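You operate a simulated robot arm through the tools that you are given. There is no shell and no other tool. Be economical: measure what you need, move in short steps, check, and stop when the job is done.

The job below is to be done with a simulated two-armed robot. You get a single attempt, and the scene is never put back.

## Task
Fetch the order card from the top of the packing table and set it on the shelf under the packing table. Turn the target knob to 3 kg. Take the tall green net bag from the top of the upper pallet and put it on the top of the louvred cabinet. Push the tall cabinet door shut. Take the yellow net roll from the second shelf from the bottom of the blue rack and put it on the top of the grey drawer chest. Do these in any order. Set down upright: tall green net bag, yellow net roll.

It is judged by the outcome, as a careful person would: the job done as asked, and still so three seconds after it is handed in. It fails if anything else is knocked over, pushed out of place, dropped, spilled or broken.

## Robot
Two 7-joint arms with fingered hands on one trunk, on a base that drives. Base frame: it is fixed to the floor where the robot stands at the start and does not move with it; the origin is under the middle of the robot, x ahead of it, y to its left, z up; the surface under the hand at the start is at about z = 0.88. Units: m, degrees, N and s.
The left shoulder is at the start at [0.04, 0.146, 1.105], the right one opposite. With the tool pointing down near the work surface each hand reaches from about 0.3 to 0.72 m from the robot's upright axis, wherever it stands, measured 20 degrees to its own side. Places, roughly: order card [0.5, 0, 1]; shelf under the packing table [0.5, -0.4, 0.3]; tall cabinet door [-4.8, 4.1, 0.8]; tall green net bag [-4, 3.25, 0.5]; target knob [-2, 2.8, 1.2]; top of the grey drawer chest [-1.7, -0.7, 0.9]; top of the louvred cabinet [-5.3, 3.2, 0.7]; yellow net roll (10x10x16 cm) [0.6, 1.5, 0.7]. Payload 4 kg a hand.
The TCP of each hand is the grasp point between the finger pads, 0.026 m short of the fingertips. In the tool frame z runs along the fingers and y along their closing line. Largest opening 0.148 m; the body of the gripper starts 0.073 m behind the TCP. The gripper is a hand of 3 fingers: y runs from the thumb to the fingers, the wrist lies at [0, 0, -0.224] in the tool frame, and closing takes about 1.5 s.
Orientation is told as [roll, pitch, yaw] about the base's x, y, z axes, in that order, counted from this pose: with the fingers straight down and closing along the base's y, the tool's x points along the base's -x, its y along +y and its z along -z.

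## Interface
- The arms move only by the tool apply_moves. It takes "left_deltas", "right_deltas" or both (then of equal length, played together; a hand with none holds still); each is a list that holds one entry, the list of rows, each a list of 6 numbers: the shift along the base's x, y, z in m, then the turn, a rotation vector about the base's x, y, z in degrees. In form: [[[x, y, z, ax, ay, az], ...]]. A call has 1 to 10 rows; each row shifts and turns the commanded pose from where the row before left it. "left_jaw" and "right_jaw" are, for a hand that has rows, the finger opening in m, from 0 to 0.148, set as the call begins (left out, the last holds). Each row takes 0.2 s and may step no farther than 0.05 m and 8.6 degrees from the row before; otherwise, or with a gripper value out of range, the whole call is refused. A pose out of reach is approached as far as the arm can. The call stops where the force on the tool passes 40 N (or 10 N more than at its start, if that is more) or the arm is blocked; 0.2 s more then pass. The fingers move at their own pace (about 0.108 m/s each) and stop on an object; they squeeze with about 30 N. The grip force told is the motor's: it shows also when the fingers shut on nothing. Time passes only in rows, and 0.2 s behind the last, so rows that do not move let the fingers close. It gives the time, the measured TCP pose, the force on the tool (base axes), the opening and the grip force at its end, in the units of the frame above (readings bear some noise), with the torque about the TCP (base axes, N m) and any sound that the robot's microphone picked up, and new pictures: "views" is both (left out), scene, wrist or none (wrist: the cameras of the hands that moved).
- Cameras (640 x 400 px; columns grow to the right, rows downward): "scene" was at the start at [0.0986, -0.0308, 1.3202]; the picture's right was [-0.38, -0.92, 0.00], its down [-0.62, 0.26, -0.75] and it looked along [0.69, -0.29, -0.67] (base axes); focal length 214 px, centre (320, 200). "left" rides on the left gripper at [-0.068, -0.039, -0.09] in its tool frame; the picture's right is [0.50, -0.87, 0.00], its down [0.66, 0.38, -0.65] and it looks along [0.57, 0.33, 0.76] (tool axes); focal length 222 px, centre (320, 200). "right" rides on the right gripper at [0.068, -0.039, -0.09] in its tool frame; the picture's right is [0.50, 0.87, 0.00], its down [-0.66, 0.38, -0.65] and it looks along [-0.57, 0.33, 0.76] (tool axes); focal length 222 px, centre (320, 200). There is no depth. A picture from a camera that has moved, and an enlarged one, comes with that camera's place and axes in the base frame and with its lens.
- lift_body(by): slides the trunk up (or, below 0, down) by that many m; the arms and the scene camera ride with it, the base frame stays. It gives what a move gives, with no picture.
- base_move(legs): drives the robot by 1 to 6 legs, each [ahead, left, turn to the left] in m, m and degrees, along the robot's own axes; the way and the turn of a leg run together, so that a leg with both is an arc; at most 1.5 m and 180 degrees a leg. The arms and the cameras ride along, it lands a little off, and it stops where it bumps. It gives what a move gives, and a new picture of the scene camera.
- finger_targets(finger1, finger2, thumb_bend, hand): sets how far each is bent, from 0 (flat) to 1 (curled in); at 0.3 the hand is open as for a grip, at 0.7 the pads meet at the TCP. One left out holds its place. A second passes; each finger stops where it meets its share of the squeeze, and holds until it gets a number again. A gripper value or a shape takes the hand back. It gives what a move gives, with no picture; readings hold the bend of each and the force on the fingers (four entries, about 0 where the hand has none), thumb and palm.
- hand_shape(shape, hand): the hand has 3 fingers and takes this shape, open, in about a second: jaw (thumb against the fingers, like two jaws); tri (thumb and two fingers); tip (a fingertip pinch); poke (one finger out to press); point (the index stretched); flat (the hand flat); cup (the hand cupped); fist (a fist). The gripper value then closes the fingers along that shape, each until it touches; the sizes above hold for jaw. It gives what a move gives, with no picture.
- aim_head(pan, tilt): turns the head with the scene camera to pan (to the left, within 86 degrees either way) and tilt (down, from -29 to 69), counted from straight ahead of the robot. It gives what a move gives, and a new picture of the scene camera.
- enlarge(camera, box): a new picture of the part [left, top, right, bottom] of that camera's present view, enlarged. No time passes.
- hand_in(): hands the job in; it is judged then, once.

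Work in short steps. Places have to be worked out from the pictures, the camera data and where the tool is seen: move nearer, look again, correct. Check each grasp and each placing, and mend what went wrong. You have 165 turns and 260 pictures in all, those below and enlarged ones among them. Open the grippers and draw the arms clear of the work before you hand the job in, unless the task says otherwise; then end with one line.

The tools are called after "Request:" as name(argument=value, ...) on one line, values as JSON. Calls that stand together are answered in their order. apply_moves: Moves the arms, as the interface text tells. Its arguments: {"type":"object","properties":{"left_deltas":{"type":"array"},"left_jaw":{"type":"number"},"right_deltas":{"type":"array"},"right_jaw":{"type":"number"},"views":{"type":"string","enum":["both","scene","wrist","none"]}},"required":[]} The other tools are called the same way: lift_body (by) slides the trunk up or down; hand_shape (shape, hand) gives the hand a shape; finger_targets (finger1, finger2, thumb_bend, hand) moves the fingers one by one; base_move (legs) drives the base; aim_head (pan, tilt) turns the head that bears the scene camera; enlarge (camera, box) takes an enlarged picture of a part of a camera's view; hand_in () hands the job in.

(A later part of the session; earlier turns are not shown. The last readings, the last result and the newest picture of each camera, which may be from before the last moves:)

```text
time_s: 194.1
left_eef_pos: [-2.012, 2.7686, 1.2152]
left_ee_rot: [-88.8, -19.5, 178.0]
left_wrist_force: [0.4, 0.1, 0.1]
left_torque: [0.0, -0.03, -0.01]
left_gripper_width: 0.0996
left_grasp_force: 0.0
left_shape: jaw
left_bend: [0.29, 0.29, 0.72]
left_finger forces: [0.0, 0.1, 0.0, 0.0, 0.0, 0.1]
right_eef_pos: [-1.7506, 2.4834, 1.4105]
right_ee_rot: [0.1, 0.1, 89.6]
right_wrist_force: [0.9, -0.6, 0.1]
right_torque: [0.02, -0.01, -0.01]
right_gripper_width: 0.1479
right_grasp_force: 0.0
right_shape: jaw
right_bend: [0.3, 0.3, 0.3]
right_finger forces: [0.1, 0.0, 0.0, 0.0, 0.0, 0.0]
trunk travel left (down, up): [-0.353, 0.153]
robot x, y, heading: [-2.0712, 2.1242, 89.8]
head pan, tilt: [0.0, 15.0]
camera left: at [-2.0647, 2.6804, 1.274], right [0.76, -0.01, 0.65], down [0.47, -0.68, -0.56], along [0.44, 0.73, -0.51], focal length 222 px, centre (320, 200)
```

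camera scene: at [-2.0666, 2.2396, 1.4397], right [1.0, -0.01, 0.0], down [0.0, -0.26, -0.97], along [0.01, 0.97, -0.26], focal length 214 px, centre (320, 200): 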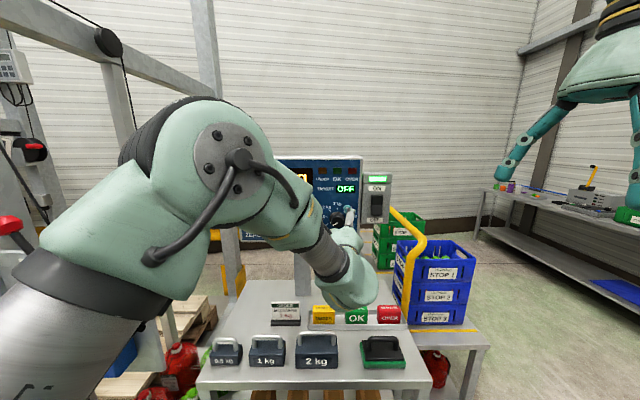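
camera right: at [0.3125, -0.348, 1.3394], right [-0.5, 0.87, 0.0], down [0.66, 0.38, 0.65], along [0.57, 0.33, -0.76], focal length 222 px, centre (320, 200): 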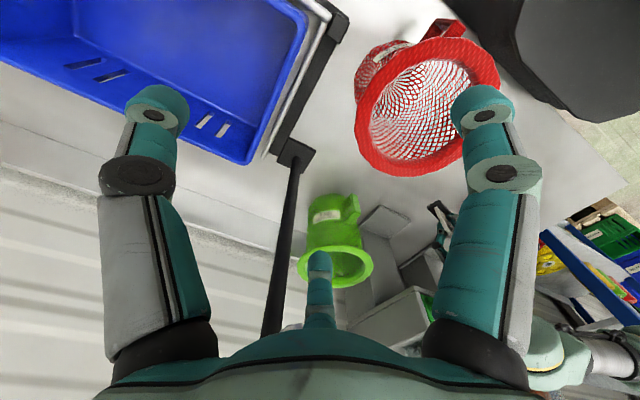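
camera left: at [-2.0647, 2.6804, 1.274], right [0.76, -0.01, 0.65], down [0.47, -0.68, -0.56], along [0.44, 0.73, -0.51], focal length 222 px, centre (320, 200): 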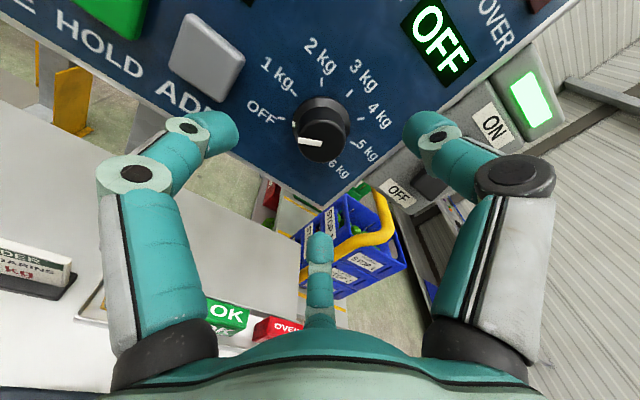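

Re-triangulating: knob front y≈2.830, so the panel is ≈2.86 and the fingertips simply touched it. Re-approach with a narrower opening, stopping at TCP y≈2.82.

Request:
apply_moves(left_deltas=[[[0, 0, 0, 0, 0, 0], [0, 0, 0, 0, 0, 0]]], left_jaw=0.085, views="none")

Request:
base_move(legs=[[0.04, 0.004, 0]])

Request:
apply_moves(left_deltas=[[[0, 0, 0, 0, 0, 0]]], views="wrist")

```text
time_s: 194.7
left_eef_pos: [-2.0119, 2.7692, 1.2143]
left_ee_rot: [-88.7, -19.4, 178.0]
left_wrist_force: [-0.3, -0.9, -0.1]
left_torque: [0.02, -0.01, 0.02]
left_gripper_width: 0.0854
left_grasp_force: 0.0
left_shape: jaw
left_bend: [0.33, 0.33, 0.7]
left_finger forces: [0.0, 0.0, 0.1, 0.0, 0.1, 0.1]
right_eef_pos: [-1.7509, 2.4828, 1.412]
right_ee_rot: [0.0, 0.1, 89.5]
right_wrist_force: [1.2, -0.2, -0.3]
right_torque: [0.0, -0.01, -0.01]
right_gripper_width: 0.1476
right_grasp_force: 0.0
right_shape: jaw
right_bend: [0.3, 0.3, 0.3]
right_finger forces: [0.0, 0.0, 0.0, 0.0, 0.0, 0.0]
trunk travel left (down, up): [-0.353, 0.153]
robot x, y, heading: [-2.0677, 2.1252, 89.3]
head pan, tilt: [0.0, 15.0]
```

```text
time_s: 195.6
left_eef_pos: [-2.0146, 2.8003, 1.2198]
left_ee_rot: [-89.2, -19.6, 178.0]
left_wrist_force: [-0.5, 0.2, 0.0]
left_torque: [-0.01, -0.01, -0.01]
left_gripper_width: 0.0858
left_grasp_force: 0.0
left_shape: jaw
left_bend: [0.33, 0.33, 0.7]
left_finger forces: [0.0, 0.0, 0.0, 0.0, 0.0, 0.0]
right_eef_pos: [-1.7534, 2.5123, 1.4136]
right_ee_rot: [0.2, -0.4, 89.5]
right_wrist_force: [-0.4, -1.1, 0.6]
right_torque: [0.06, 0.04, 0.01]
right_gripper_width: 0.148
right_grasp_force: 0.0
right_shape: jaw
right_bend: [0.3, 0.3, 0.3]
right_finger forces: [0.0, 0.0, 0.0, 0.1, 0.0, 0.0]
trunk travel left (down, up): [-0.353, 0.153]
robot x, y, heading: [-2.0722, 2.1653, 89.4]
head pan, tilt: [0.0, 15.0]
camera scene: at [-2.0692, 2.2707, 1.4405], right [1.0, -0.01, 0.0], down [0.0, -0.25, -0.97], along [0.01, 0.97, -0.25], focal length 214 px, centre (320, 200)
```

scene: 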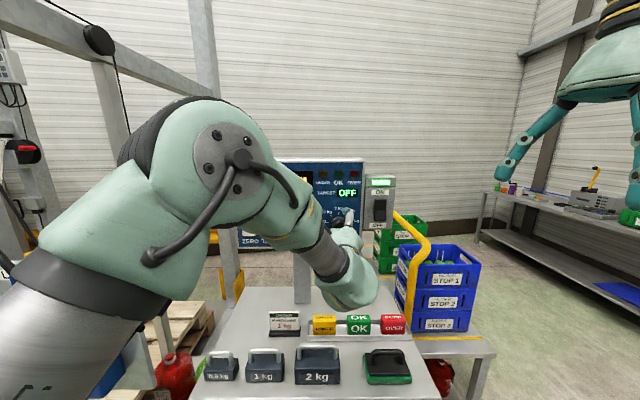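

```text
time_s: 196.0
left_eef_pos: [-2.0144, 2.808, 1.2148]
left_ee_rot: [-88.9, -19.5, 177.9]
left_wrist_force: [0.8, -0.8, -0.8]
left_torque: [0.01, 0.02, 0.0]
left_gripper_width: 0.0855
left_grasp_force: 0.1
left_shape: jaw
left_bend: [0.33, 0.33, 0.7]
left_finger forces: [0.0, 0.0, 0.0, 0.0, 0.0, 0.0]
right_eef_pos: [-1.7538, 2.5215, 1.4113]
right_ee_rot: [0.2, 0.1, 89.5]
right_wrist_force: [-0.1, -0.2, -0.4]
right_torque: [0.05, 0.01, 0.01]
right_gripper_width: 0.1478
right_grasp_force: 0.0
right_shape: jaw
right_bend: [0.3, 0.3, 0.3]
right_finger forces: [0.1, 0.0, 0.0, 0.1, 0.0, 0.0]
trunk travel left (down, up): [-0.353, 0.153]
robot x, y, heading: [-2.0709, 2.169, 89.6]
head pan, tilt: [0.0, 15.0]
camera left: at [-2.067, 2.7205, 1.2741], right [0.76, -0.01, 0.65], down [0.47, -0.68, -0.56], along [0.45, 0.73, -0.51], focal length 222 px, centre (320, 200)
```

left: 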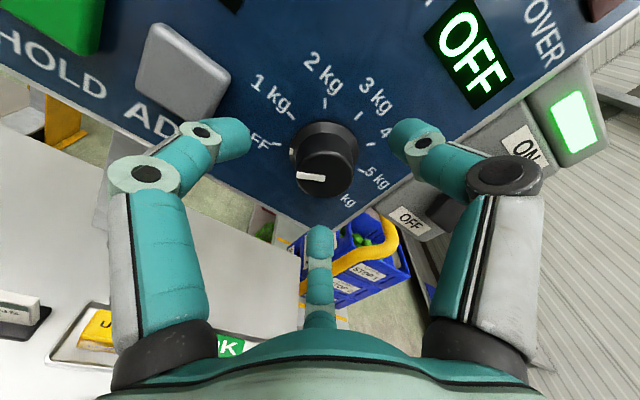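

Advance another 13 mm and close on the knob.

Request:
base_move(legs=[[0.012, 0, 0]])

Request:
apply_moves(left_deltas=[[[0, 0, 0, 0, 0, 0], [0, 0, 0, 0, 0, 0], [0, 0, 0, 0, 0, 0], [0, 0, 0, 0, 0, 0], [0, 0, 0, 0, 0, 0]]], left_jaw=0, views="wrist")

```text
time_s: 196.8
left_eef_pos: [-2.0135, 2.8153, 1.2177]
left_ee_rot: [-88.9, -19.5, 178.0]
left_wrist_force: [-0.4, -0.3, 0.3]
left_torque: [0.0, -0.03, -0.02]
left_gripper_width: 0.0855
left_grasp_force: 0.1
left_shape: jaw
left_bend: [0.33, 0.33, 0.7]
left_finger forces: [0.1, 0.1, 0.0, 0.1, 0.0, 0.0]
right_eef_pos: [-1.7543, 2.5259, 1.4143]
right_ee_rot: [0.2, -0.3, 89.3]
right_wrist_force: [-0.1, -0.1, 0.4]
right_torque: [0.06, 0.0, 0.0]
right_gripper_width: 0.1482
right_grasp_force: 0.0
right_shape: jaw
right_bend: [0.3, 0.3, 0.3]
right_finger forces: [0.1, 0.0, 0.0, 0.0, 0.0, 0.0]
trunk travel left (down, up): [-0.353, 0.153]
robot x, y, heading: [-2.0741, 2.1752, 89.4]
head pan, tilt: [0.0, 15.0]
camera scene: at [-2.0697, 2.2861, 1.4402], right [1.0, -0.01, 0.0], down [0.0, -0.26, -0.97], along [0.01, 0.97, -0.26], focal length 214 px, centre (320, 200)
```

scene: 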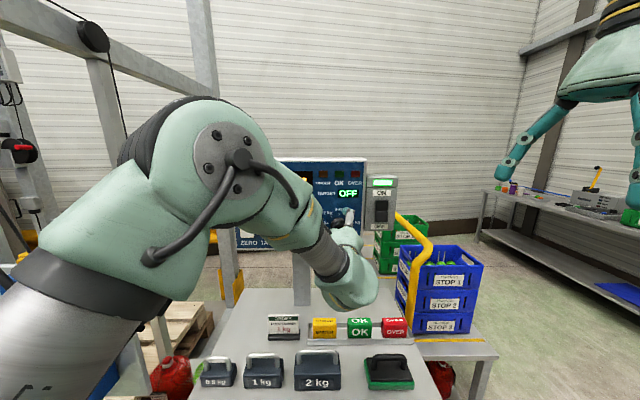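

```text
time_s: 198.0
left_eef_pos: [-2.0118, 2.8215, 1.2128]
left_ee_rot: [-88.7, -19.5, 177.8]
left_wrist_force: [0.6, 7.7, -0.5]
left_torque: [0.02, -0.02, 0.01]
left_gripper_width: 0.0315
left_grasp_force: 30.2
left_shape: jaw
left_bend: [0.75, 0.75, 0.7]
left_finger forces: [25.3, 26.4, 0.0, 0.1, 26.6, 0.0]
right_eef_pos: [-1.7542, 2.5329, 1.4111]
right_ee_rot: [0.2, 0.1, 89.3]
right_wrist_force: [0.4, -0.7, -0.5]
right_torque: [-0.01, 0.0, 0.01]
right_gripper_width: 0.148
right_grasp_force: 0.0
right_shape: jaw
right_bend: [0.3, 0.3, 0.3]
right_finger forces: [0.0, 0.0, 0.0, 0.0, 0.0, 0.1]
trunk travel left (down, up): [-0.353, 0.153]
robot x, y, heading: [-2.0717, 2.1776, 89.3]
head pan, tilt: [0.0, 15.0]
camera left: at [-2.0663, 2.7336, 1.2737], right [0.76, -0.01, 0.65], down [0.47, -0.68, -0.56], along [0.45, 0.73, -0.51], focal length 222 px, centre (320, 200)
```

left: 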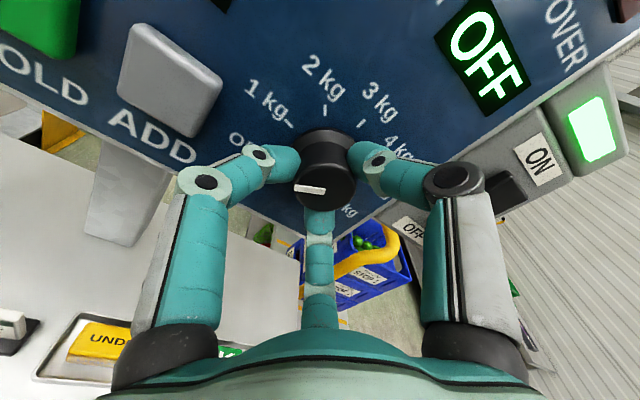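

All three digits grip the knob. Turn +40° about +y (clockwise seen from front) and check.

Request:
apply_moves(left_deltas=[[[0, 0, 0, 0, 8, 0], [0, 0, 0, 0, 8, 0], [0, 0, 0, 0, 8, 0], [0, 0, 0, 0, 8, 0], [0, 0, 0, 0, 8, 0]]], views="wrist")

```text
time_s: 199.2
left_eef_pos: [-2.0142, 2.8213, 1.2157]
left_ee_rot: [-86.0, -59.6, 176.2]
left_wrist_force: [-1.5, 11.2, 3.2]
left_torque: [0.13, -0.05, -0.01]
left_gripper_width: 0.0316
left_grasp_force: 29.5
left_shape: jaw
left_bend: [0.75, 0.75, 0.7]
left_finger forces: [27.6, 25.4, 0.0, 0.0, 28.2, 0.0]
right_eef_pos: [-1.7551, 2.5349, 1.4121]
right_ee_rot: [0.1, 0.1, 89.5]
right_wrist_force: [-0.3, -0.1, 0.1]
right_torque: [0.0, 0.01, 0.0]
right_gripper_width: 0.1479
right_grasp_force: 0.0
right_shape: jaw
right_bend: [0.3, 0.3, 0.3]
right_finger forces: [0.1, 0.0, 0.0, 0.0, 0.0, 0.0]
trunk travel left (down, up): [-0.353, 0.153]
robot x, y, heading: [-2.0715, 2.1782, 89.6]
head pan, tilt: [0.0, 15.0]
camera left: at [-2.0153, 2.7334, 1.2947], right [1.0, -0.01, 0.01], down [0.0, -0.68, -0.73], along [0.01, 0.73, -0.68], focal length 222 px, centre (320, 200)
```

left: 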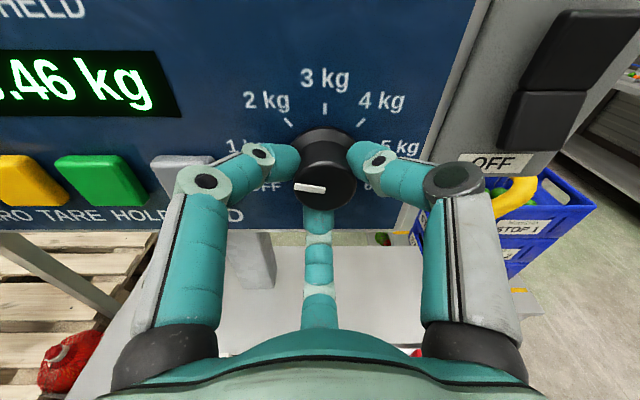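

The knob turns with the hand (pointer ≈ 1 kg). Continue +48°.

Request:
apply_moves(left_deltas=[[[0, 0, 0, 0, 8, 0], [0, 0, 0, 0, 8, 0], [0, 0, 0, 0, 8, 0], [0, 0, 0, 0, 8, 0], [0, 0, 0, 0, 8, 0], [0, 0, 0, 0, 8, 0]]], views="wrist")

```text
time_s: 200.6
left_eef_pos: [-2.0137, 2.8219, 1.2152]
left_ee_rot: [84.3, -72.2, 6.5]
left_wrist_force: [-0.4, 13.9, 13.3]
left_torque: [0.38, -0.03, -0.03]
left_gripper_width: 0.0307
left_grasp_force: 29.7
left_shape: jaw
left_bend: [0.75, 0.75, 0.7]
left_finger forces: [33.0, 23.5, 0.0, 0.0, 25.1, 0.0]
right_eef_pos: [-1.7538, 2.5332, 1.4109]
right_ee_rot: [0.1, 0.1, 89.5]
right_wrist_force: [-0.9, 0.2, -1.1]
right_torque: [0.0, -0.01, 0.0]
right_gripper_width: 0.148
right_grasp_force: 0.1
right_shape: jaw
right_bend: [0.3, 0.3, 0.3]
right_finger forces: [0.1, 0.0, 0.1, 0.0, 0.1, 0.0]
trunk travel left (down, up): [-0.353, 0.153]
robot x, y, heading: [-2.0679, 2.1746, 89.5]
head pan, tilt: [0.0, 15.0]
camera left: at [-1.9542, 2.7332, 1.2693], right [0.67, -0.01, -0.74], down [-0.55, -0.68, -0.49], along [-0.5, 0.73, -0.46], focal length 222 px, centre (320, 200)
```

left: 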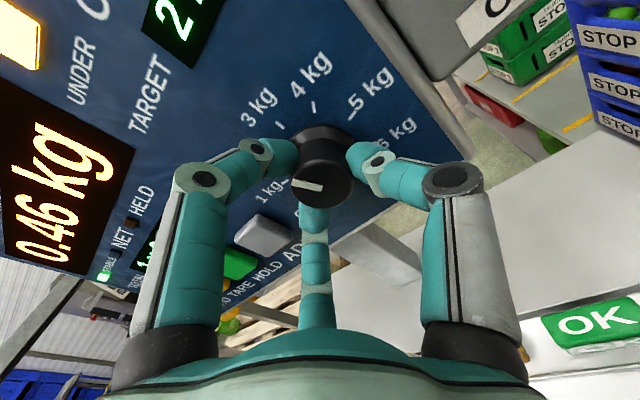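

Target display shows 2. Continue +45°.

Request:
apply_moves(left_deltas=[[[0, 0, 0, 0, 7.6, 0], [0, 0, 0, 0, 7.6, 0], [0, 0, 0, 0, 7.6, 0], [0, 0, 0, 0, 7.6, 0], [0, 0, 0, 0, 7.6, 0], [0, 0, 0, 0, 7.6, 0]]], views="wrist")

```text
time_s: 202.0
left_eef_pos: [-2.0151, 2.8219, 1.2176]
left_ee_rot: [89.3, -27.2, 2.6]
left_wrist_force: [9.6, 4.2, 3.4]
left_torque: [0.13, -0.01, -0.31]
left_gripper_width: 0.0304
left_grasp_force: 30.0
left_shape: jaw
left_bend: [0.75, 0.75, 0.7]
left_finger forces: [32.0, 23.0, 0.0, 0.0, 30.2, 0.0]
right_eef_pos: [-1.7506, 2.5326, 1.4112]
right_ee_rot: [0.2, 0.0, 89.3]
right_wrist_force: [-0.3, 0.1, 0.5]
right_torque: [-0.03, -0.01, 0.01]
right_gripper_width: 0.1478
right_grasp_force: 0.1
right_shape: jaw
right_bend: [0.3, 0.3, 0.3]
right_finger forces: [0.0, 0.0, 0.0, 0.0, 0.0, 0.1]
trunk travel left (down, up): [-0.353, 0.153]
robot x, y, heading: [-2.0704, 2.1744, 89.5]
head pan, tilt: [0.0, 15.0]
camera left: at [-1.9325, 2.7337, 1.2126], right [-0.05, -0.01, -1.0], down [-0.73, -0.68, 0.04], along [-0.68, 0.73, 0.02], focal length 222 px, centre (320, 200)
```

left: 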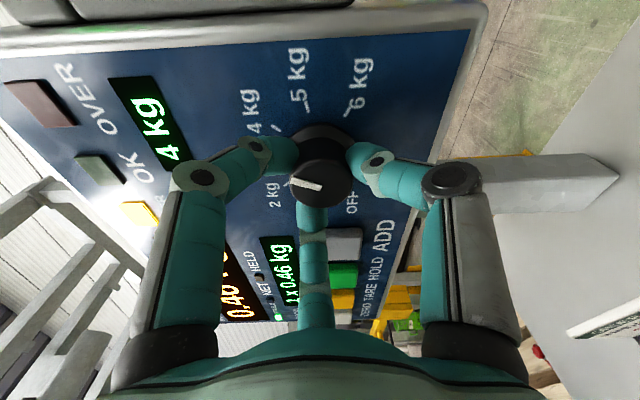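

The display now reads 4 kg, so steps are ≈36° each; 3 kg is about 110° from OFF. Turn back ~24° and check.

Request:
apply_moves(left_deltas=[[[0, 0, 0, 0, -6, 0], [0, 0, 0, 0, -6, 0], [0, 0, 0, 0, -6, 0], [0, 0, 0, 0, -6, 0], [0, 0, 0, 0, 0, 0]]], views="wrist")

```text
time_s: 203.2
left_eef_pos: [-2.014, 2.8216, 1.2154]
left_ee_rot: [88.2, -51.0, 3.2]
left_wrist_force: [1.3, 13.9, 15.6]
left_torque: [0.43, -0.04, -0.07]
left_gripper_width: 0.0295
left_grasp_force: 29.8
left_shape: jaw
left_bend: [0.75, 0.75, 0.7]
left_finger forces: [34.7, 23.4, 0.1, 0.0, 22.7, 0.1]
right_eef_pos: [-1.7535, 2.533, 1.4129]
right_ee_rot: [0.2, 0.0, 89.6]
right_wrist_force: [-0.2, -0.4, 0.0]
right_torque: [0.04, -0.02, -0.01]
right_gripper_width: 0.1479
right_grasp_force: 0.0
right_shape: jaw
right_bend: [0.3, 0.3, 0.3]
right_finger forces: [0.0, 0.0, 0.1, 0.0, 0.0, 0.1]
trunk travel left (down, up): [-0.353, 0.153]
robot x, y, heading: [-2.0708, 2.1774, 89.6]
head pan, tilt: [0.0, 15.0]
camera left: at [-1.9376, 2.7328, 1.243], right [0.36, -0.01, -0.93], down [-0.69, -0.68, -0.26], along [-0.63, 0.73, -0.25], focal length 222 px, centre (320, 200)
```

left: 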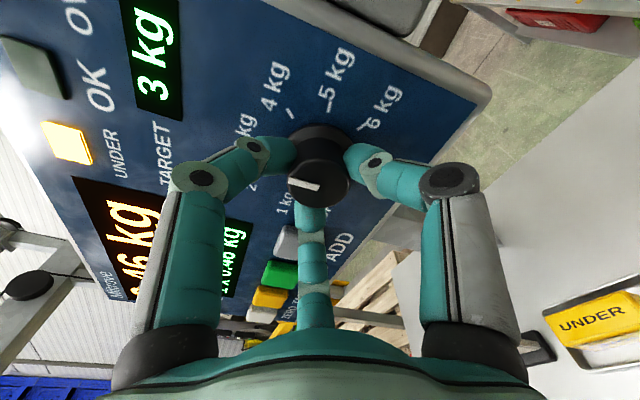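

Target reads 3 kg and the pointer is straight up. Release and back off.

Request:
apply_moves(left_deltas=[[[0, 0, 0, 0, 0, 0], [0, 0, 0, 0, 0, 0], [0, 0, 0, 0, 0, 0]]], left_jaw=0.085, views="none")

Request:
base_move(legs=[[-0.1, 0, 0]])

Request:
apply_moves(left_deltas=[[[0, 0, 0, 0, 0, 0]]], views="wrist")

```text
time_s: 204.0
left_eef_pos: [-2.0128, 2.8186, 1.2127]
left_ee_rot: [87.8, -50.8, 3.3]
left_wrist_force: [-0.4, 0.3, -0.3]
left_torque: [0.02, 0.01, -0.03]
left_gripper_width: 0.0842
left_grasp_force: 0.1
left_shape: jaw
left_bend: [0.33, 0.33, 0.7]
left_finger forces: [0.0, 0.1, 0.0, 0.0, 0.0, 0.0]
right_eef_pos: [-1.7523, 2.5328, 1.4123]
right_ee_rot: [0.2, 0.0, 89.6]
right_wrist_force: [-0.3, -1.0, 0.0]
right_torque: [-0.01, 0.01, 0.03]
right_gripper_width: 0.1479
right_grasp_force: 0.2
right_shape: jaw
right_bend: [0.3, 0.3, 0.3]
right_finger forces: [0.0, 0.0, 0.0, 0.0, 0.1, 0.0]
trunk travel left (down, up): [-0.353, 0.153]
robot x, y, heading: [-2.0713, 2.1778, 89.4]
head pan, tilt: [0.0, 15.0]
```

```text
time_s: 205.1
left_eef_pos: [-2.015, 2.7259, 1.2132]
left_ee_rot: [87.8, -50.8, 3.5]
left_wrist_force: [-0.2, 0.8, 0.7]
left_torque: [0.04, 0.01, -0.03]
left_gripper_width: 0.0844
left_grasp_force: 0.1
left_shape: jaw
left_bend: [0.33, 0.33, 0.7]
left_finger forces: [0.0, 0.0, 0.0, 0.1, 0.0, 0.0]
right_eef_pos: [-1.7545, 2.439, 1.4105]
right_ee_rot: [0.1, 0.1, 89.7]
right_wrist_force: [-0.6, 0.4, -0.2]
right_torque: [-0.01, -0.02, 0.03]
right_gripper_width: 0.1478
right_grasp_force: 0.1
right_shape: jaw
right_bend: [0.3, 0.3, 0.3]
right_finger forces: [0.0, 0.1, 0.1, 0.1, 0.0, 0.0]
trunk travel left (down, up): [-0.353, 0.153]
robot x, y, heading: [-2.0727, 2.0773, 89.5]
head pan, tilt: [0.0, 15.0]
camera scene: at [-2.0707, 2.1974, 1.4394], right [1.0, -0.01, 0.0], down [0.0, -0.26, -0.97], along [0.01, 0.97, -0.26], focal length 214 px, centre (320, 200)
```

scene: 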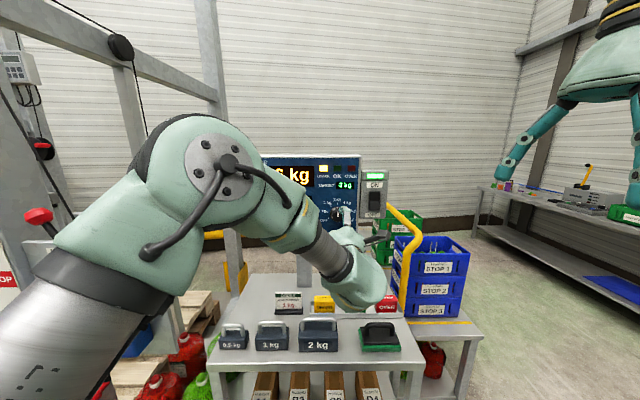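

```text
time_s: 205.5
left_eef_pos: [-2.0162, 2.7242, 1.2127]
left_ee_rot: [87.9, -50.8, 3.4]
left_wrist_force: [0.2, 0.0, -0.8]
left_torque: [0.05, 0.02, 0.02]
left_gripper_width: 0.0845
left_grasp_force: 0.1
left_shape: jaw
left_bend: [0.33, 0.33, 0.7]
left_finger forces: [0.2, 0.0, 0.1, 0.1, 0.0, 0.0]
right_eef_pos: [-1.756, 2.438, 1.4113]
right_ee_rot: [0.2, 0.1, 89.6]
right_wrist_force: [0.4, -0.5, 0.4]
right_torque: [-0.03, 0.03, 0.01]
right_gripper_width: 0.1481
right_grasp_force: 0.0
right_shape: jaw
right_bend: [0.3, 0.3, 0.3]
right_finger forces: [0.0, 0.0, 0.0, 0.1, 0.0, 0.0]
trunk travel left (down, up): [-0.353, 0.153]
robot x, y, heading: [-2.0713, 2.0811, 89.7]
head pan, tilt: [0.0, 15.0]
camera left: at [-1.9396, 2.6371, 1.2412], right [0.36, -0.01, -0.93], down [-0.69, -0.68, -0.25], along [-0.63, 0.73, -0.25], focal length 222 px, centre (320, 200)
```

left: 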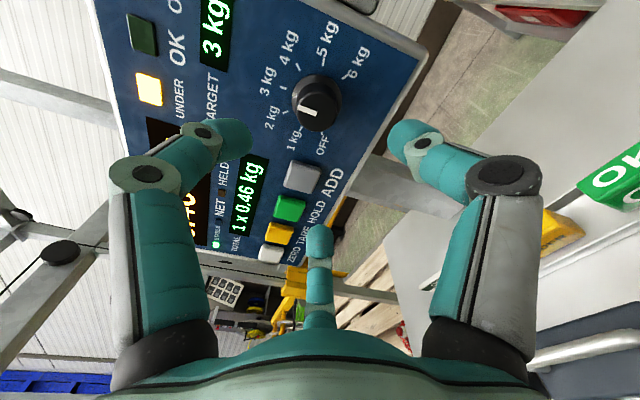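

Knob set to 3 kg. (The ADD tally registered a touch; nothing moved.) Now turn left toward −x and drive on toward the pallets, looking ahead.

Request:
base_move(legs=[[0.06, 0, 0], [0, 0, 90]])

Request:
aim_head(pan=-25, tilt=25)

```text
time_s: 208.4
left_eef_pos: [-2.3995, 2.6908, 1.2127]
left_ee_rot: [87.8, -50.5, 38.6]
left_wrist_force: [10.6, 7.9, 0.1]
left_torque: [0.2, -0.28, 0.2]
left_gripper_width: 0.0787
left_grasp_force: 0.0
left_shape: jaw
left_bend: [0.33, 0.77, 0.7]
left_finger forces: [0.1, 13.7, 0.0, 0.0, 0.0, 0.0]
right_eef_pos: [-2.036, 2.6154, 1.4114]
right_ee_rot: [0.2, 0.0, 127.3]
right_wrist_force: [0.4, 0.0, -0.5]
right_torque: [0.01, 0.02, -0.03]
right_gripper_width: 0.1478
right_grasp_force: 0.0
right_shape: jaw
right_bend: [0.3, 0.3, 0.3]
right_finger forces: [0.0, 0.0, 0.0, 0.1, 0.1, 0.1]
trunk travel left (down, up): [-0.353, 0.153]
robot x, y, heading: [-2.0715, 2.1389, 127.0]
head pan, tilt: [0.0, 15.0]
stopped in leg 2: the force on the tool passed its limit at 52 N (the readings are from after the stop); the commanded pose is now the measured one
camera scene: at [-2.1377, 2.2322, 1.4397], right [0.8, 0.6, 0.0], down [0.16, -0.21, -0.97], along [-0.58, 0.77, -0.26], focal length 214 px, centre (320, 200)
```

scene: 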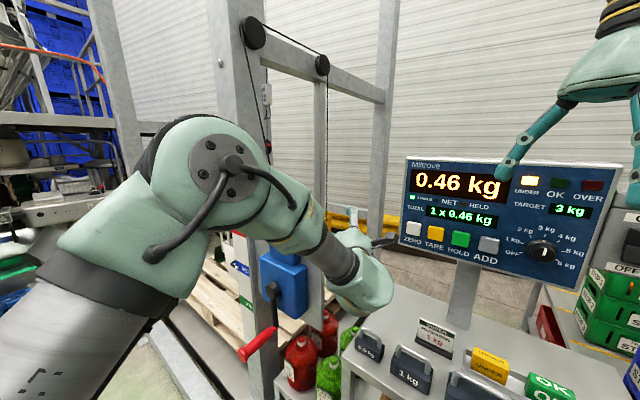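

```text
time_s: 209.3
left_eef_pos: [-2.3985, 2.6901, 1.2126]
left_ee_rot: [87.7, -50.5, 39.1]
left_wrist_force: [15.6, 8.5, -0.7]
left_torque: [0.12, -0.37, 0.46]
left_gripper_width: 0.0779
left_grasp_force: 0.0
left_shape: jaw
left_bend: [0.33, 0.77, 0.7]
left_finger forces: [0.0, 17.9, 0.1, 0.1, 0.0, 0.0]
right_eef_pos: [-2.034, 2.617, 1.4105]
right_ee_rot: [0.3, 0.0, 127.2]
right_wrist_force: [-0.5, 0.5, 0.3]
right_torque: [0.02, 0.0, -0.03]
right_gripper_width: 0.1478
right_grasp_force: 0.1
right_shape: jaw
right_bend: [0.3, 0.3, 0.3]
right_finger forces: [0.1, 0.0, 0.0, 0.0, 0.0, 0.1]
trunk travel left (down, up): [-0.353, 0.153]
robot x, y, heading: [-2.0763, 2.1398, 127.1]
head pan, tilt: [-25.0, 25.0]
camera scene: at [-2.0986, 2.2484, 1.4234], right [0.98, 0.21, 0.0], down [0.09, -0.41, -0.91], along [-0.19, 0.89, -0.42], focal length 214 px, centre (320, 200)
```

scene: 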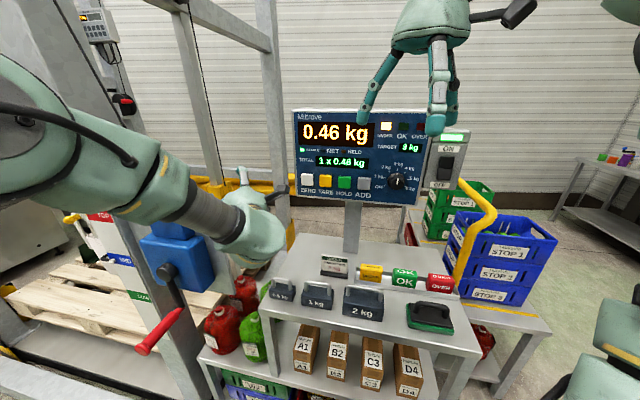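

The hand touched the hoist frame while swinging. Turn back, then pull the hand in before turning.

Request:
base_move(legs=[[0, 0, -33]])

Request:
apply_moves(left_deltas=[[[0, -0.02, 0.02, -8, 0, 0], [0, -0.02, 0.02, -8, 0, 0], [0, -0.02, 0.02, -8, 0, 0], [0, -0.02, 0.01, -8, 0, 0], [0, -0.02, 0.01, -8, 0, 0], [0, -0.02, 0, -8, 0, 0], [0, -0.02, 0, -8, 0, 0], [0, -0.02, 0, -8, 0, 0], [0, -0.02, 0, -8, 0, 0], [0, -0.02, 0, -8, 0, 0]]], views="scene")

```text
time_s: 211.3
left_eef_pos: [-2.0512, 2.7809, 1.2138]
left_ee_rot: [87.7, -50.7, 6.1]
left_wrist_force: [-0.8, -0.4, -1.3]
left_torque: [-0.01, -0.01, 0.02]
left_gripper_width: 0.0845
left_grasp_force: 0.1
left_shape: jaw
left_bend: [0.33, 0.33, 0.7]
left_finger forces: [0.0, 0.0, 0.1, 0.0, 0.0, 0.0]
right_eef_pos: [-1.785, 2.5198, 1.4111]
right_ee_rot: [0.1, 0.1, 94.2]
right_wrist_force: [0.4, -0.4, -0.3]
right_torque: [-0.03, -0.02, 0.03]
right_gripper_width: 0.148
right_grasp_force: 0.2
right_shape: jaw
right_bend: [0.3, 0.3, 0.3]
right_finger forces: [0.0, 0.0, 0.0, 0.1, 0.0, 0.0]
trunk travel left (down, up): [-0.353, 0.153]
robot x, y, heading: [-2.0744, 2.1399, 94.1]
head pan, tilt: [-25.0, 25.0]
camera scene: at [-2.0396, 2.2469, 1.4234], right [0.93, -0.36, 0.0], down [-0.15, -0.4, -0.91], along [0.32, 0.85, -0.42], focal length 214 px, centre (320, 200)
```

scene: 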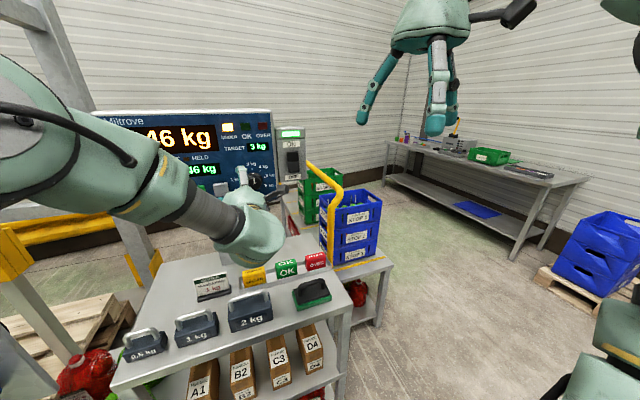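

```text
time_s: 213.5
left_eef_pos: [-2.0512, 2.5783, 1.2929]
left_ee_rot: [8.7, -3.8, 50.8]
left_wrist_force: [0.4, 0.2, 0.4]
left_torque: [-0.01, 0.03, 0.02]
left_gripper_width: 0.0844
left_grasp_force: 0.0
left_shape: jaw
left_bend: [0.33, 0.33, 0.7]
left_finger forces: [0.0, 0.1, 0.0, 0.0, 0.0, 0.1]
right_eef_pos: [-1.7841, 2.5203, 1.4108]
right_ee_rot: [0.1, 0.0, 94.2]
right_wrist_force: [-0.1, 0.7, 0.5]
right_torque: [0.0, 0.01, 0.01]
right_gripper_width: 0.148
right_grasp_force: 0.0
right_shape: jaw
right_bend: [0.3, 0.3, 0.3]
right_finger forces: [0.0, 0.1, 0.0, 0.0, 0.0, 0.1]
trunk travel left (down, up): [-0.353, 0.153]
robot x, y, heading: [-2.0708, 2.1386, 94.2]
head pan, tilt: [-25.0, 25.0]
camera scene: at [-2.0394, 2.247, 1.4234], right [0.93, -0.36, 0.0], down [-0.15, -0.4, -0.91], along [0.32, 0.85, -0.42], focal length 214 px, centre (320, 200)
```

scene: 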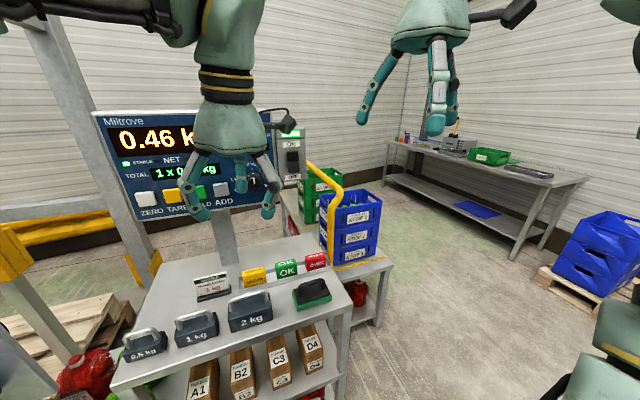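

Hand now compact. Back off slightly and turn left to face −x.

Request:
apply_moves(left_deltas=[[[0, -0.03, 0.02, 0, 0, 7], [0, -0.02, 0.02, 0, 0, 8], [0, 0, 0, 0, 0, 8], [0, 0, 0, 0, 0, 8], [0, 0, 0, 0, 0, 8]]], views="none")

Request:
base_move(legs=[[-0.06, 0, 0], [0, 0, 86]])

Request:
aim_head(pan=-20, tilt=25)

```text
time_s: 214.7
left_eef_pos: [-2.0513, 2.5288, 1.3317]
left_ee_rot: [8.8, -3.9, 89.9]
left_wrist_force: [0.4, -0.7, 0.0]
left_torque: [-0.02, 0.01, 0.01]
left_gripper_width: 0.0844
left_grasp_force: 0.0
left_shape: jaw
left_bend: [0.33, 0.33, 0.7]
left_finger forces: [0.0, 0.0, 0.0, 0.0, 0.0, 0.0]
right_eef_pos: [-1.7838, 2.5197, 1.4119]
right_ee_rot: [0.1, 0.0, 94.2]
right_wrist_force: [-0.7, -0.2, -0.3]
right_torque: [-0.02, 0.01, 0.01]
right_gripper_width: 0.1479
right_grasp_force: 0.0
right_shape: jaw
right_bend: [0.3, 0.3, 0.3]
right_finger forces: [0.0, 0.1, 0.0, 0.0, 0.1, 0.0]
trunk travel left (down, up): [-0.353, 0.153]
robot x, y, heading: [-2.073, 2.1343, 94.2]
head pan, tilt: [-25.0, 25.0]
```

```text
time_s: 219.3
left_eef_pos: [-2.4582, 2.1243, 1.3327]
left_ee_rot: [8.8, -3.8, 176.5]
left_wrist_force: [0.5, -0.2, -0.1]
left_torque: [0.01, -0.02, 0.03]
left_gripper_width: 0.0845
left_grasp_force: 0.1
left_shape: jaw
left_bend: [0.33, 0.33, 0.7]
left_finger forces: [0.0, 0.1, 0.0, 0.1, 0.0, 0.0]
right_eef_pos: [-2.4322, 2.3892, 1.4125]
right_ee_rot: [0.1, 0.1, -179.1]
right_wrist_force: [0.3, -0.2, 0.5]
right_torque: [-0.04, -0.01, -0.02]
right_gripper_width: 0.1481
right_grasp_force: 0.1
right_shape: jaw
right_bend: [0.3, 0.3, 0.3]
right_finger forces: [0.0, 0.0, 0.0, 0.0, 0.0, 0.0]
trunk travel left (down, up): [-0.353, 0.153]
robot x, y, heading: [-2.0639, 2.0784, -179.4]
head pan, tilt: [-25.0, 25.0]
camera scene: at [-2.171, 2.1196, 1.4234], right [0.41, 0.91, 0.0], down [0.39, -0.17, -0.91], along [-0.83, 0.37, -0.42], focal length 214 px, centre (320, 200)
```

scene: 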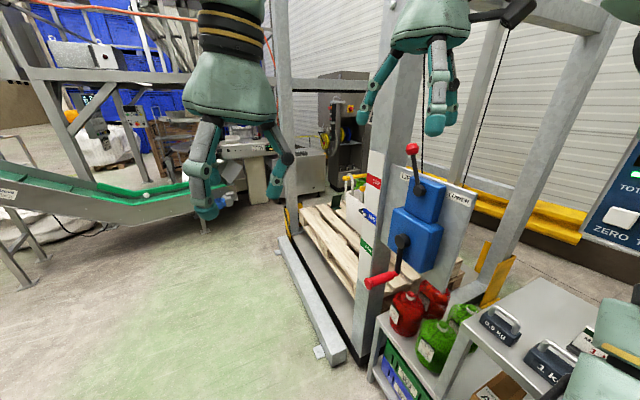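

```text
time_s: 220.0
left_eef_pos: [-2.4578, 2.123, 1.3309]
left_ee_rot: [8.8, -3.9, 176.5]
left_wrist_force: [-0.9, 0.1, 0.1]
left_torque: [-0.01, 0.02, -0.04]
left_gripper_width: 0.0845
left_grasp_force: 0.1
left_shape: jaw
left_bend: [0.33, 0.33, 0.7]
left_finger forces: [0.0, 0.0, 0.0, 0.0, 0.1, 0.0]
right_eef_pos: [-2.4316, 2.39, 1.4117]
right_ee_rot: [0.0, 0.0, -179.0]
right_wrist_force: [0.2, 0.8, -0.2]
right_torque: [0.0, 0.03, 0.01]
right_gripper_width: 0.1478
right_grasp_force: 0.0
right_shape: jaw
right_bend: [0.3, 0.3, 0.3]
right_finger forces: [0.0, 0.0, 0.0, 0.0, 0.1, 0.0]
trunk travel left (down, up): [-0.353, 0.153]
robot x, y, heading: [-2.07, 2.0813, -179.1]
head pan, tilt: [-20.0, 25.0]
camera scene: at [-2.174, 2.112, 1.4234], right [0.33, 0.94, 0.0], down [0.4, -0.14, -0.91], along [-0.86, 0.3, -0.42], focal length 214 px, centre (320, 200)
```

scene: 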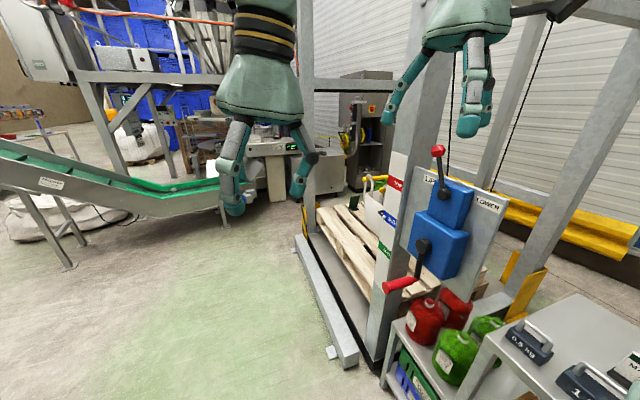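

The bag is beyond the hoist frame (front at y≈2.5, x −2.85…−4.2). Drive along −x with a slight left shift, then look right.

Request:
base_move(legs=[[0.35, 0.06, 0], [0.3, 0.15, 0], [0.6, 0.05, 0]])

Request:
aim_head(pan=-55, tilt=25)

```text
time_s: 227.2
left_eef_pos: [-3.7126, 1.8155, 1.3317]
left_ee_rot: [8.7, -4.0, 177.7]
left_wrist_force: [-0.6, 0.1, 0.0]
left_torque: [-0.01, 0.04, -0.01]
left_gripper_width: 0.0842
left_grasp_force: 0.1
left_shape: jaw
left_bend: [0.33, 0.33, 0.7]
left_finger forces: [0.0, 0.1, 0.0, 0.0, 0.1, 0.0]
right_eef_pos: [-3.6914, 2.0816, 1.4128]
right_ee_rot: [0.1, 0.0, -178.0]
right_wrist_force: [0.3, 0.6, 0.3]
right_torque: [0.01, -0.01, 0.0]
right_gripper_width: 0.1479
right_grasp_force: 0.0
right_shape: jaw
right_bend: [0.3, 0.3, 0.3]
right_finger forces: [0.0, 0.1, 0.0, 0.0, 0.0, 0.0]
trunk travel left (down, up): [-0.353, 0.153]
robot x, y, heading: [-3.3221, 1.7785, -177.8]
head pan, tilt: [-20.0, 25.0]
camera scene: at [-3.4281, 1.81, 1.4235], right [0.31, 0.95, 0.0], down [0.4, -0.13, -0.91], along [-0.86, 0.28, -0.42], focal length 214 px, centre (320, 200)
```

scene: 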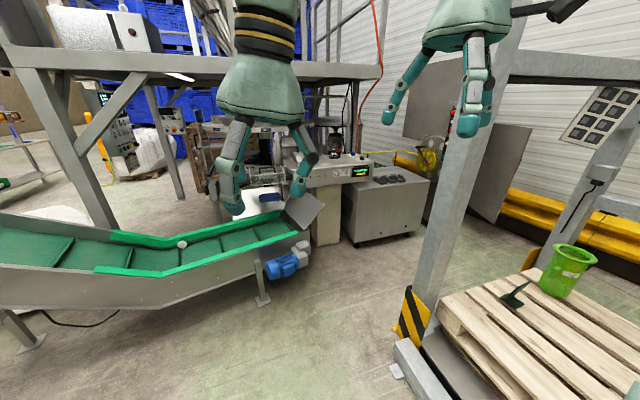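

```text
time_s: 228.2
left_eef_pos: [-3.7129, 1.8149, 1.3323]
left_ee_rot: [8.8, -3.9, 177.7]
left_wrist_force: [-0.2, 0.3, -0.1]
left_torque: [0.01, 0.0, -0.02]
left_gripper_width: 0.0843
left_grasp_force: 0.3
left_shape: jaw
left_bend: [0.33, 0.33, 0.7]
left_finger forces: [0.0, 0.0, 0.0, 0.0, 0.1, 0.0]
right_eef_pos: [-3.6925, 2.0814, 1.4117]
right_ee_rot: [0.1, 0.0, -178.0]
right_wrist_force: [-0.6, 0.7, -0.5]
right_torque: [0.02, 0.01, 0.0]
right_gripper_width: 0.1478
right_grasp_force: 0.0
right_shape: jaw
right_bend: [0.3, 0.3, 0.3]
right_finger forces: [0.0, 0.1, 0.0, 0.0, 0.0, 0.1]
trunk travel left (down, up): [-0.353, 0.153]
robot x, y, heading: [-3.3199, 1.7759, -177.7]
head pan, tilt: [-55.0, 25.0]
camera scene: at [-3.3969, 1.855, 1.4235], right [0.8, 0.6, 0.0], down [0.25, -0.34, -0.91], along [-0.55, 0.72, -0.42], focal length 214 px, centre (320, 200)
```

scene: 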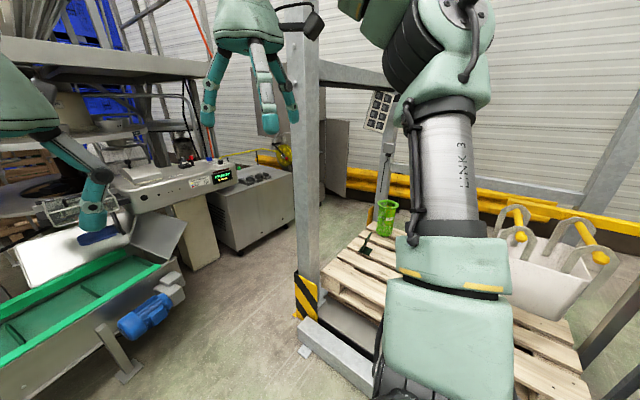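

The bag is the green net bucket at ≈[-3.9, 3.35], the louvred cabinet is the grey box at ≈[-5.15, 3.15]. Check my own footprint with the wrist camera and zoom at the target area.

Request:
apply_moves(left_deltas=[[[0, 0, 0, 0, 0, 0]]], views="wrist")

Request:
enlarge(camera="scene", box=[190, 80, 420, 270])

```text
time_s: 228.6
left_eef_pos: [-3.7133, 1.815, 1.3316]
left_ee_rot: [8.8, -3.8, 177.7]
left_wrist_force: [0.2, -0.1, -0.1]
left_torque: [-0.01, 0.01, 0.01]
left_gripper_width: 0.084
left_grasp_force: 0.1
left_shape: jaw
left_bend: [0.33, 0.33, 0.7]
left_finger forces: [0.0, 0.1, 0.0, 0.0, 0.0, 0.1]
right_eef_pos: [-3.6929, 2.0816, 1.412]
right_ee_rot: [0.1, 0.0, -178.0]
right_wrist_force: [0.3, 0.4, -0.1]
right_torque: [-0.02, -0.01, 0.0]
right_gripper_width: 0.1478
right_grasp_force: 0.1
right_shape: jaw
right_bend: [0.3, 0.3, 0.3]
right_finger forces: [0.0, 0.1, 0.0, 0.1, 0.0, 0.0]
trunk travel left (down, up): [-0.353, 0.153]
robot x, y, heading: [-3.3184, 1.7803, -178.1]
head pan, tilt: [-55.0, 25.0]
camera left: at [-3.7724, 1.8695, 1.4174], right [0.52, 0.84, -0.17], down [0.69, -0.3, 0.66], along [0.5, -0.46, -0.73], focal length 222 px, centre (320, 200)
```

left: 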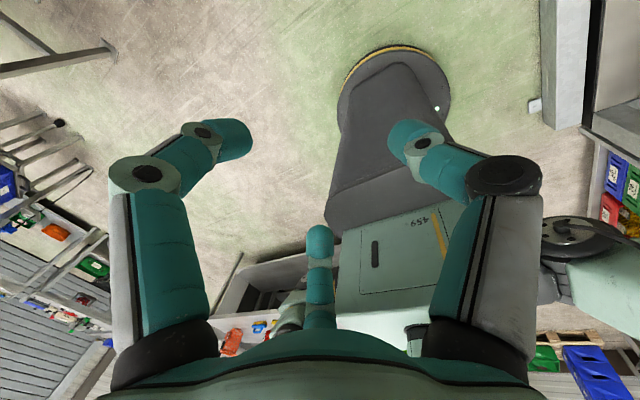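

```text
2.11 times, centred on (305, 175) of scene
camera zoom: at [-3.3972, 1.8551, 1.4234], right [0.8, 0.6, 0.0], down [0.25, -0.34, -0.91], along [-0.55, 0.72, -0.42], focal length 452 px, centre (352, 253)
```

zoom: 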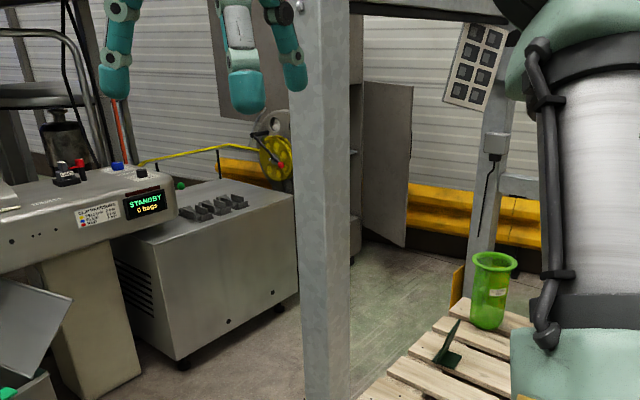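

Base is round, radius ≈0.25. I need the bag's position better: face +y and strafe in front of the frame for a second viewpoint.

Request:
base_move(legs=[[0, 0, -88], [0, 0.45, 0]])

Request:
aim_head(pan=0, tilt=28)

```text
time_s: 235.0
left_eef_pos: [-3.7177, 2.1533, 1.3313]
left_ee_rot: [8.9, -4.0, 87.5]
left_wrist_force: [0.6, 0.0, -0.7]
left_torque: [0.0, -0.01, 0.03]
left_gripper_width: 0.0842
left_grasp_force: 0.1
left_shape: jaw
left_bend: [0.33, 0.33, 0.7]
left_finger forces: [0.1, 0.0, 0.1, 0.1, 0.1, 0.1]
right_eef_pos: [-3.4503, 2.1344, 1.4121]
right_ee_rot: [0.1, -0.1, 91.9]
right_wrist_force: [0.3, 1.2, -1.2]
right_torque: [-0.02, -0.01, -0.03]
right_gripper_width: 0.1479
right_grasp_force: 0.1
right_shape: jaw
right_bend: [0.3, 0.3, 0.3]
right_finger forces: [0.0, 0.1, 0.1, 0.1, 0.1, 0.0]
trunk travel left (down, up): [-0.353, 0.153]
robot x, y, heading: [-3.7523, 1.7667, 92.1]
head pan, tilt: [-55.0, 25.0]
camera scene: at [-3.6784, 1.8414, 1.4234], right [0.6, -0.8, 0.0], down [-0.34, -0.25, -0.91], along [0.72, 0.54, -0.42], focal length 214 px, centre (320, 200)
```

scene: 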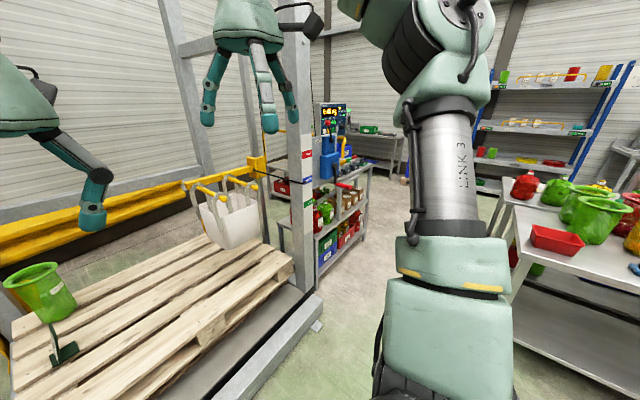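

```text
time_s: 236.3
left_eef_pos: [-3.7185, 2.1538, 1.3318]
left_ee_rot: [8.8, -3.9, 87.5]
left_wrist_force: [-0.4, -0.2, -0.3]
left_torque: [-0.01, 0.03, 0.0]
left_gripper_width: 0.0844
left_grasp_force: 0.0
left_shape: jaw
left_bend: [0.33, 0.33, 0.7]
left_finger forces: [0.0, 0.0, 0.0, 0.0, 0.0, 0.0]
right_eef_pos: [-3.4518, 2.1335, 1.412]
right_ee_rot: [0.2, -0.1, 92.0]
right_wrist_force: [1.2, 0.0, -0.1]
right_torque: [0.01, -0.01, 0.01]
right_gripper_width: 0.148
right_grasp_force: 0.1
right_shape: jaw
right_bend: [0.3, 0.3, 0.3]
right_finger forces: [0.0, 0.0, 0.1, 0.0, 0.1, 0.0]
trunk travel left (down, up): [-0.353, 0.153]
robot x, y, heading: [-3.7587, 1.7656, 91.9]
head pan, tilt: [0.0, 28.0]
camera scene: at [-3.7566, 1.8772, 1.4186], right [1.0, 0.03, 0.0], down [0.02, -0.47, -0.88], along [-0.03, 0.88, -0.47], focal length 214 px, centre (320, 200)
```

scene: 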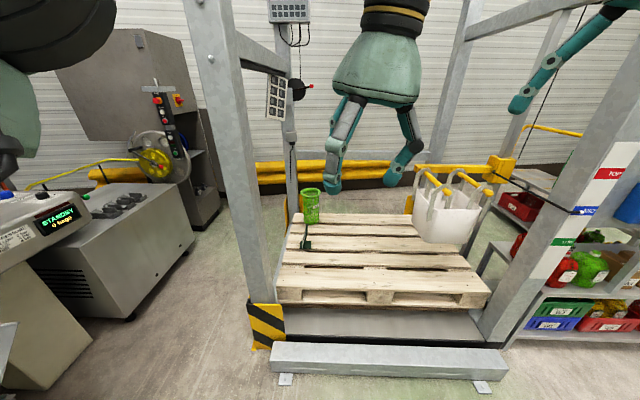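

Pallet fits a 1.2×0.8 at z≈0.43, front y≈2.70; bag ≈[-3.87, 3.34], height ≈0.29, body ≈0.11. Zoom left for the cabinet geometry.

Request:
enlarge(camera="scene", box=[0, 70, 240, 330])

Request:
aim_head(pan=45, tilt=28)

```text
1.54 times, centred on (120, 200) of scene
camera zoom: at [-3.7566, 1.8772, 1.4186], right [1.0, 0.03, 0.0], down [0.02, -0.47, -0.88], along [-0.03, 0.88, -0.47], focal length 330 px, centre (628, 200)
```

zoom: 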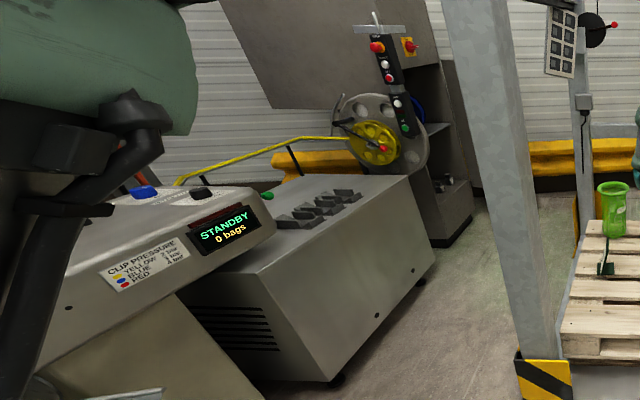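

```text
time_s: 237.4
left_eef_pos: [-3.7199, 2.1541, 1.3316]
left_ee_rot: [8.9, -3.9, 87.5]
left_wrist_force: [-0.4, -1.2, 0.0]
left_torque: [0.0, 0.0, 0.0]
left_gripper_width: 0.0846
left_grasp_force: 0.1
left_shape: jaw
left_bend: [0.33, 0.33, 0.7]
left_finger forces: [0.0, 0.0, 0.1, 0.0, 0.0, 0.0]
right_eef_pos: [-3.451, 2.1345, 1.4111]
right_ee_rot: [0.2, 0.1, 91.9]
right_wrist_force: [0.7, 0.9, 0.3]
right_torque: [0.03, 0.0, -0.01]
right_gripper_width: 0.1479
right_grasp_force: 0.0
right_shape: jaw
right_bend: [0.3, 0.3, 0.3]
right_finger forces: [0.0, 0.0, 0.0, 0.0, 0.0, 0.1]
trunk travel left (down, up): [-0.353, 0.153]
robot x, y, heading: [-3.7564, 1.7658, 92.1]
head pan, tilt: [45.0, 28.0]
camera scene: at [-3.8201, 1.8484, 1.4187], right [0.68, 0.73, 0.0], down [0.34, -0.32, -0.88], along [-0.64, 0.6, -0.47], focal length 214 px, centre (320, 200)
```

scene: 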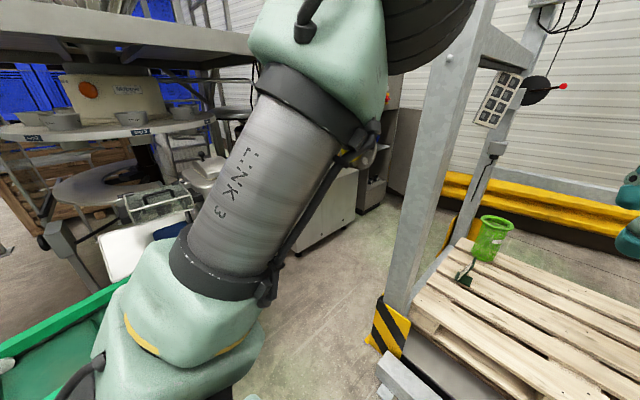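

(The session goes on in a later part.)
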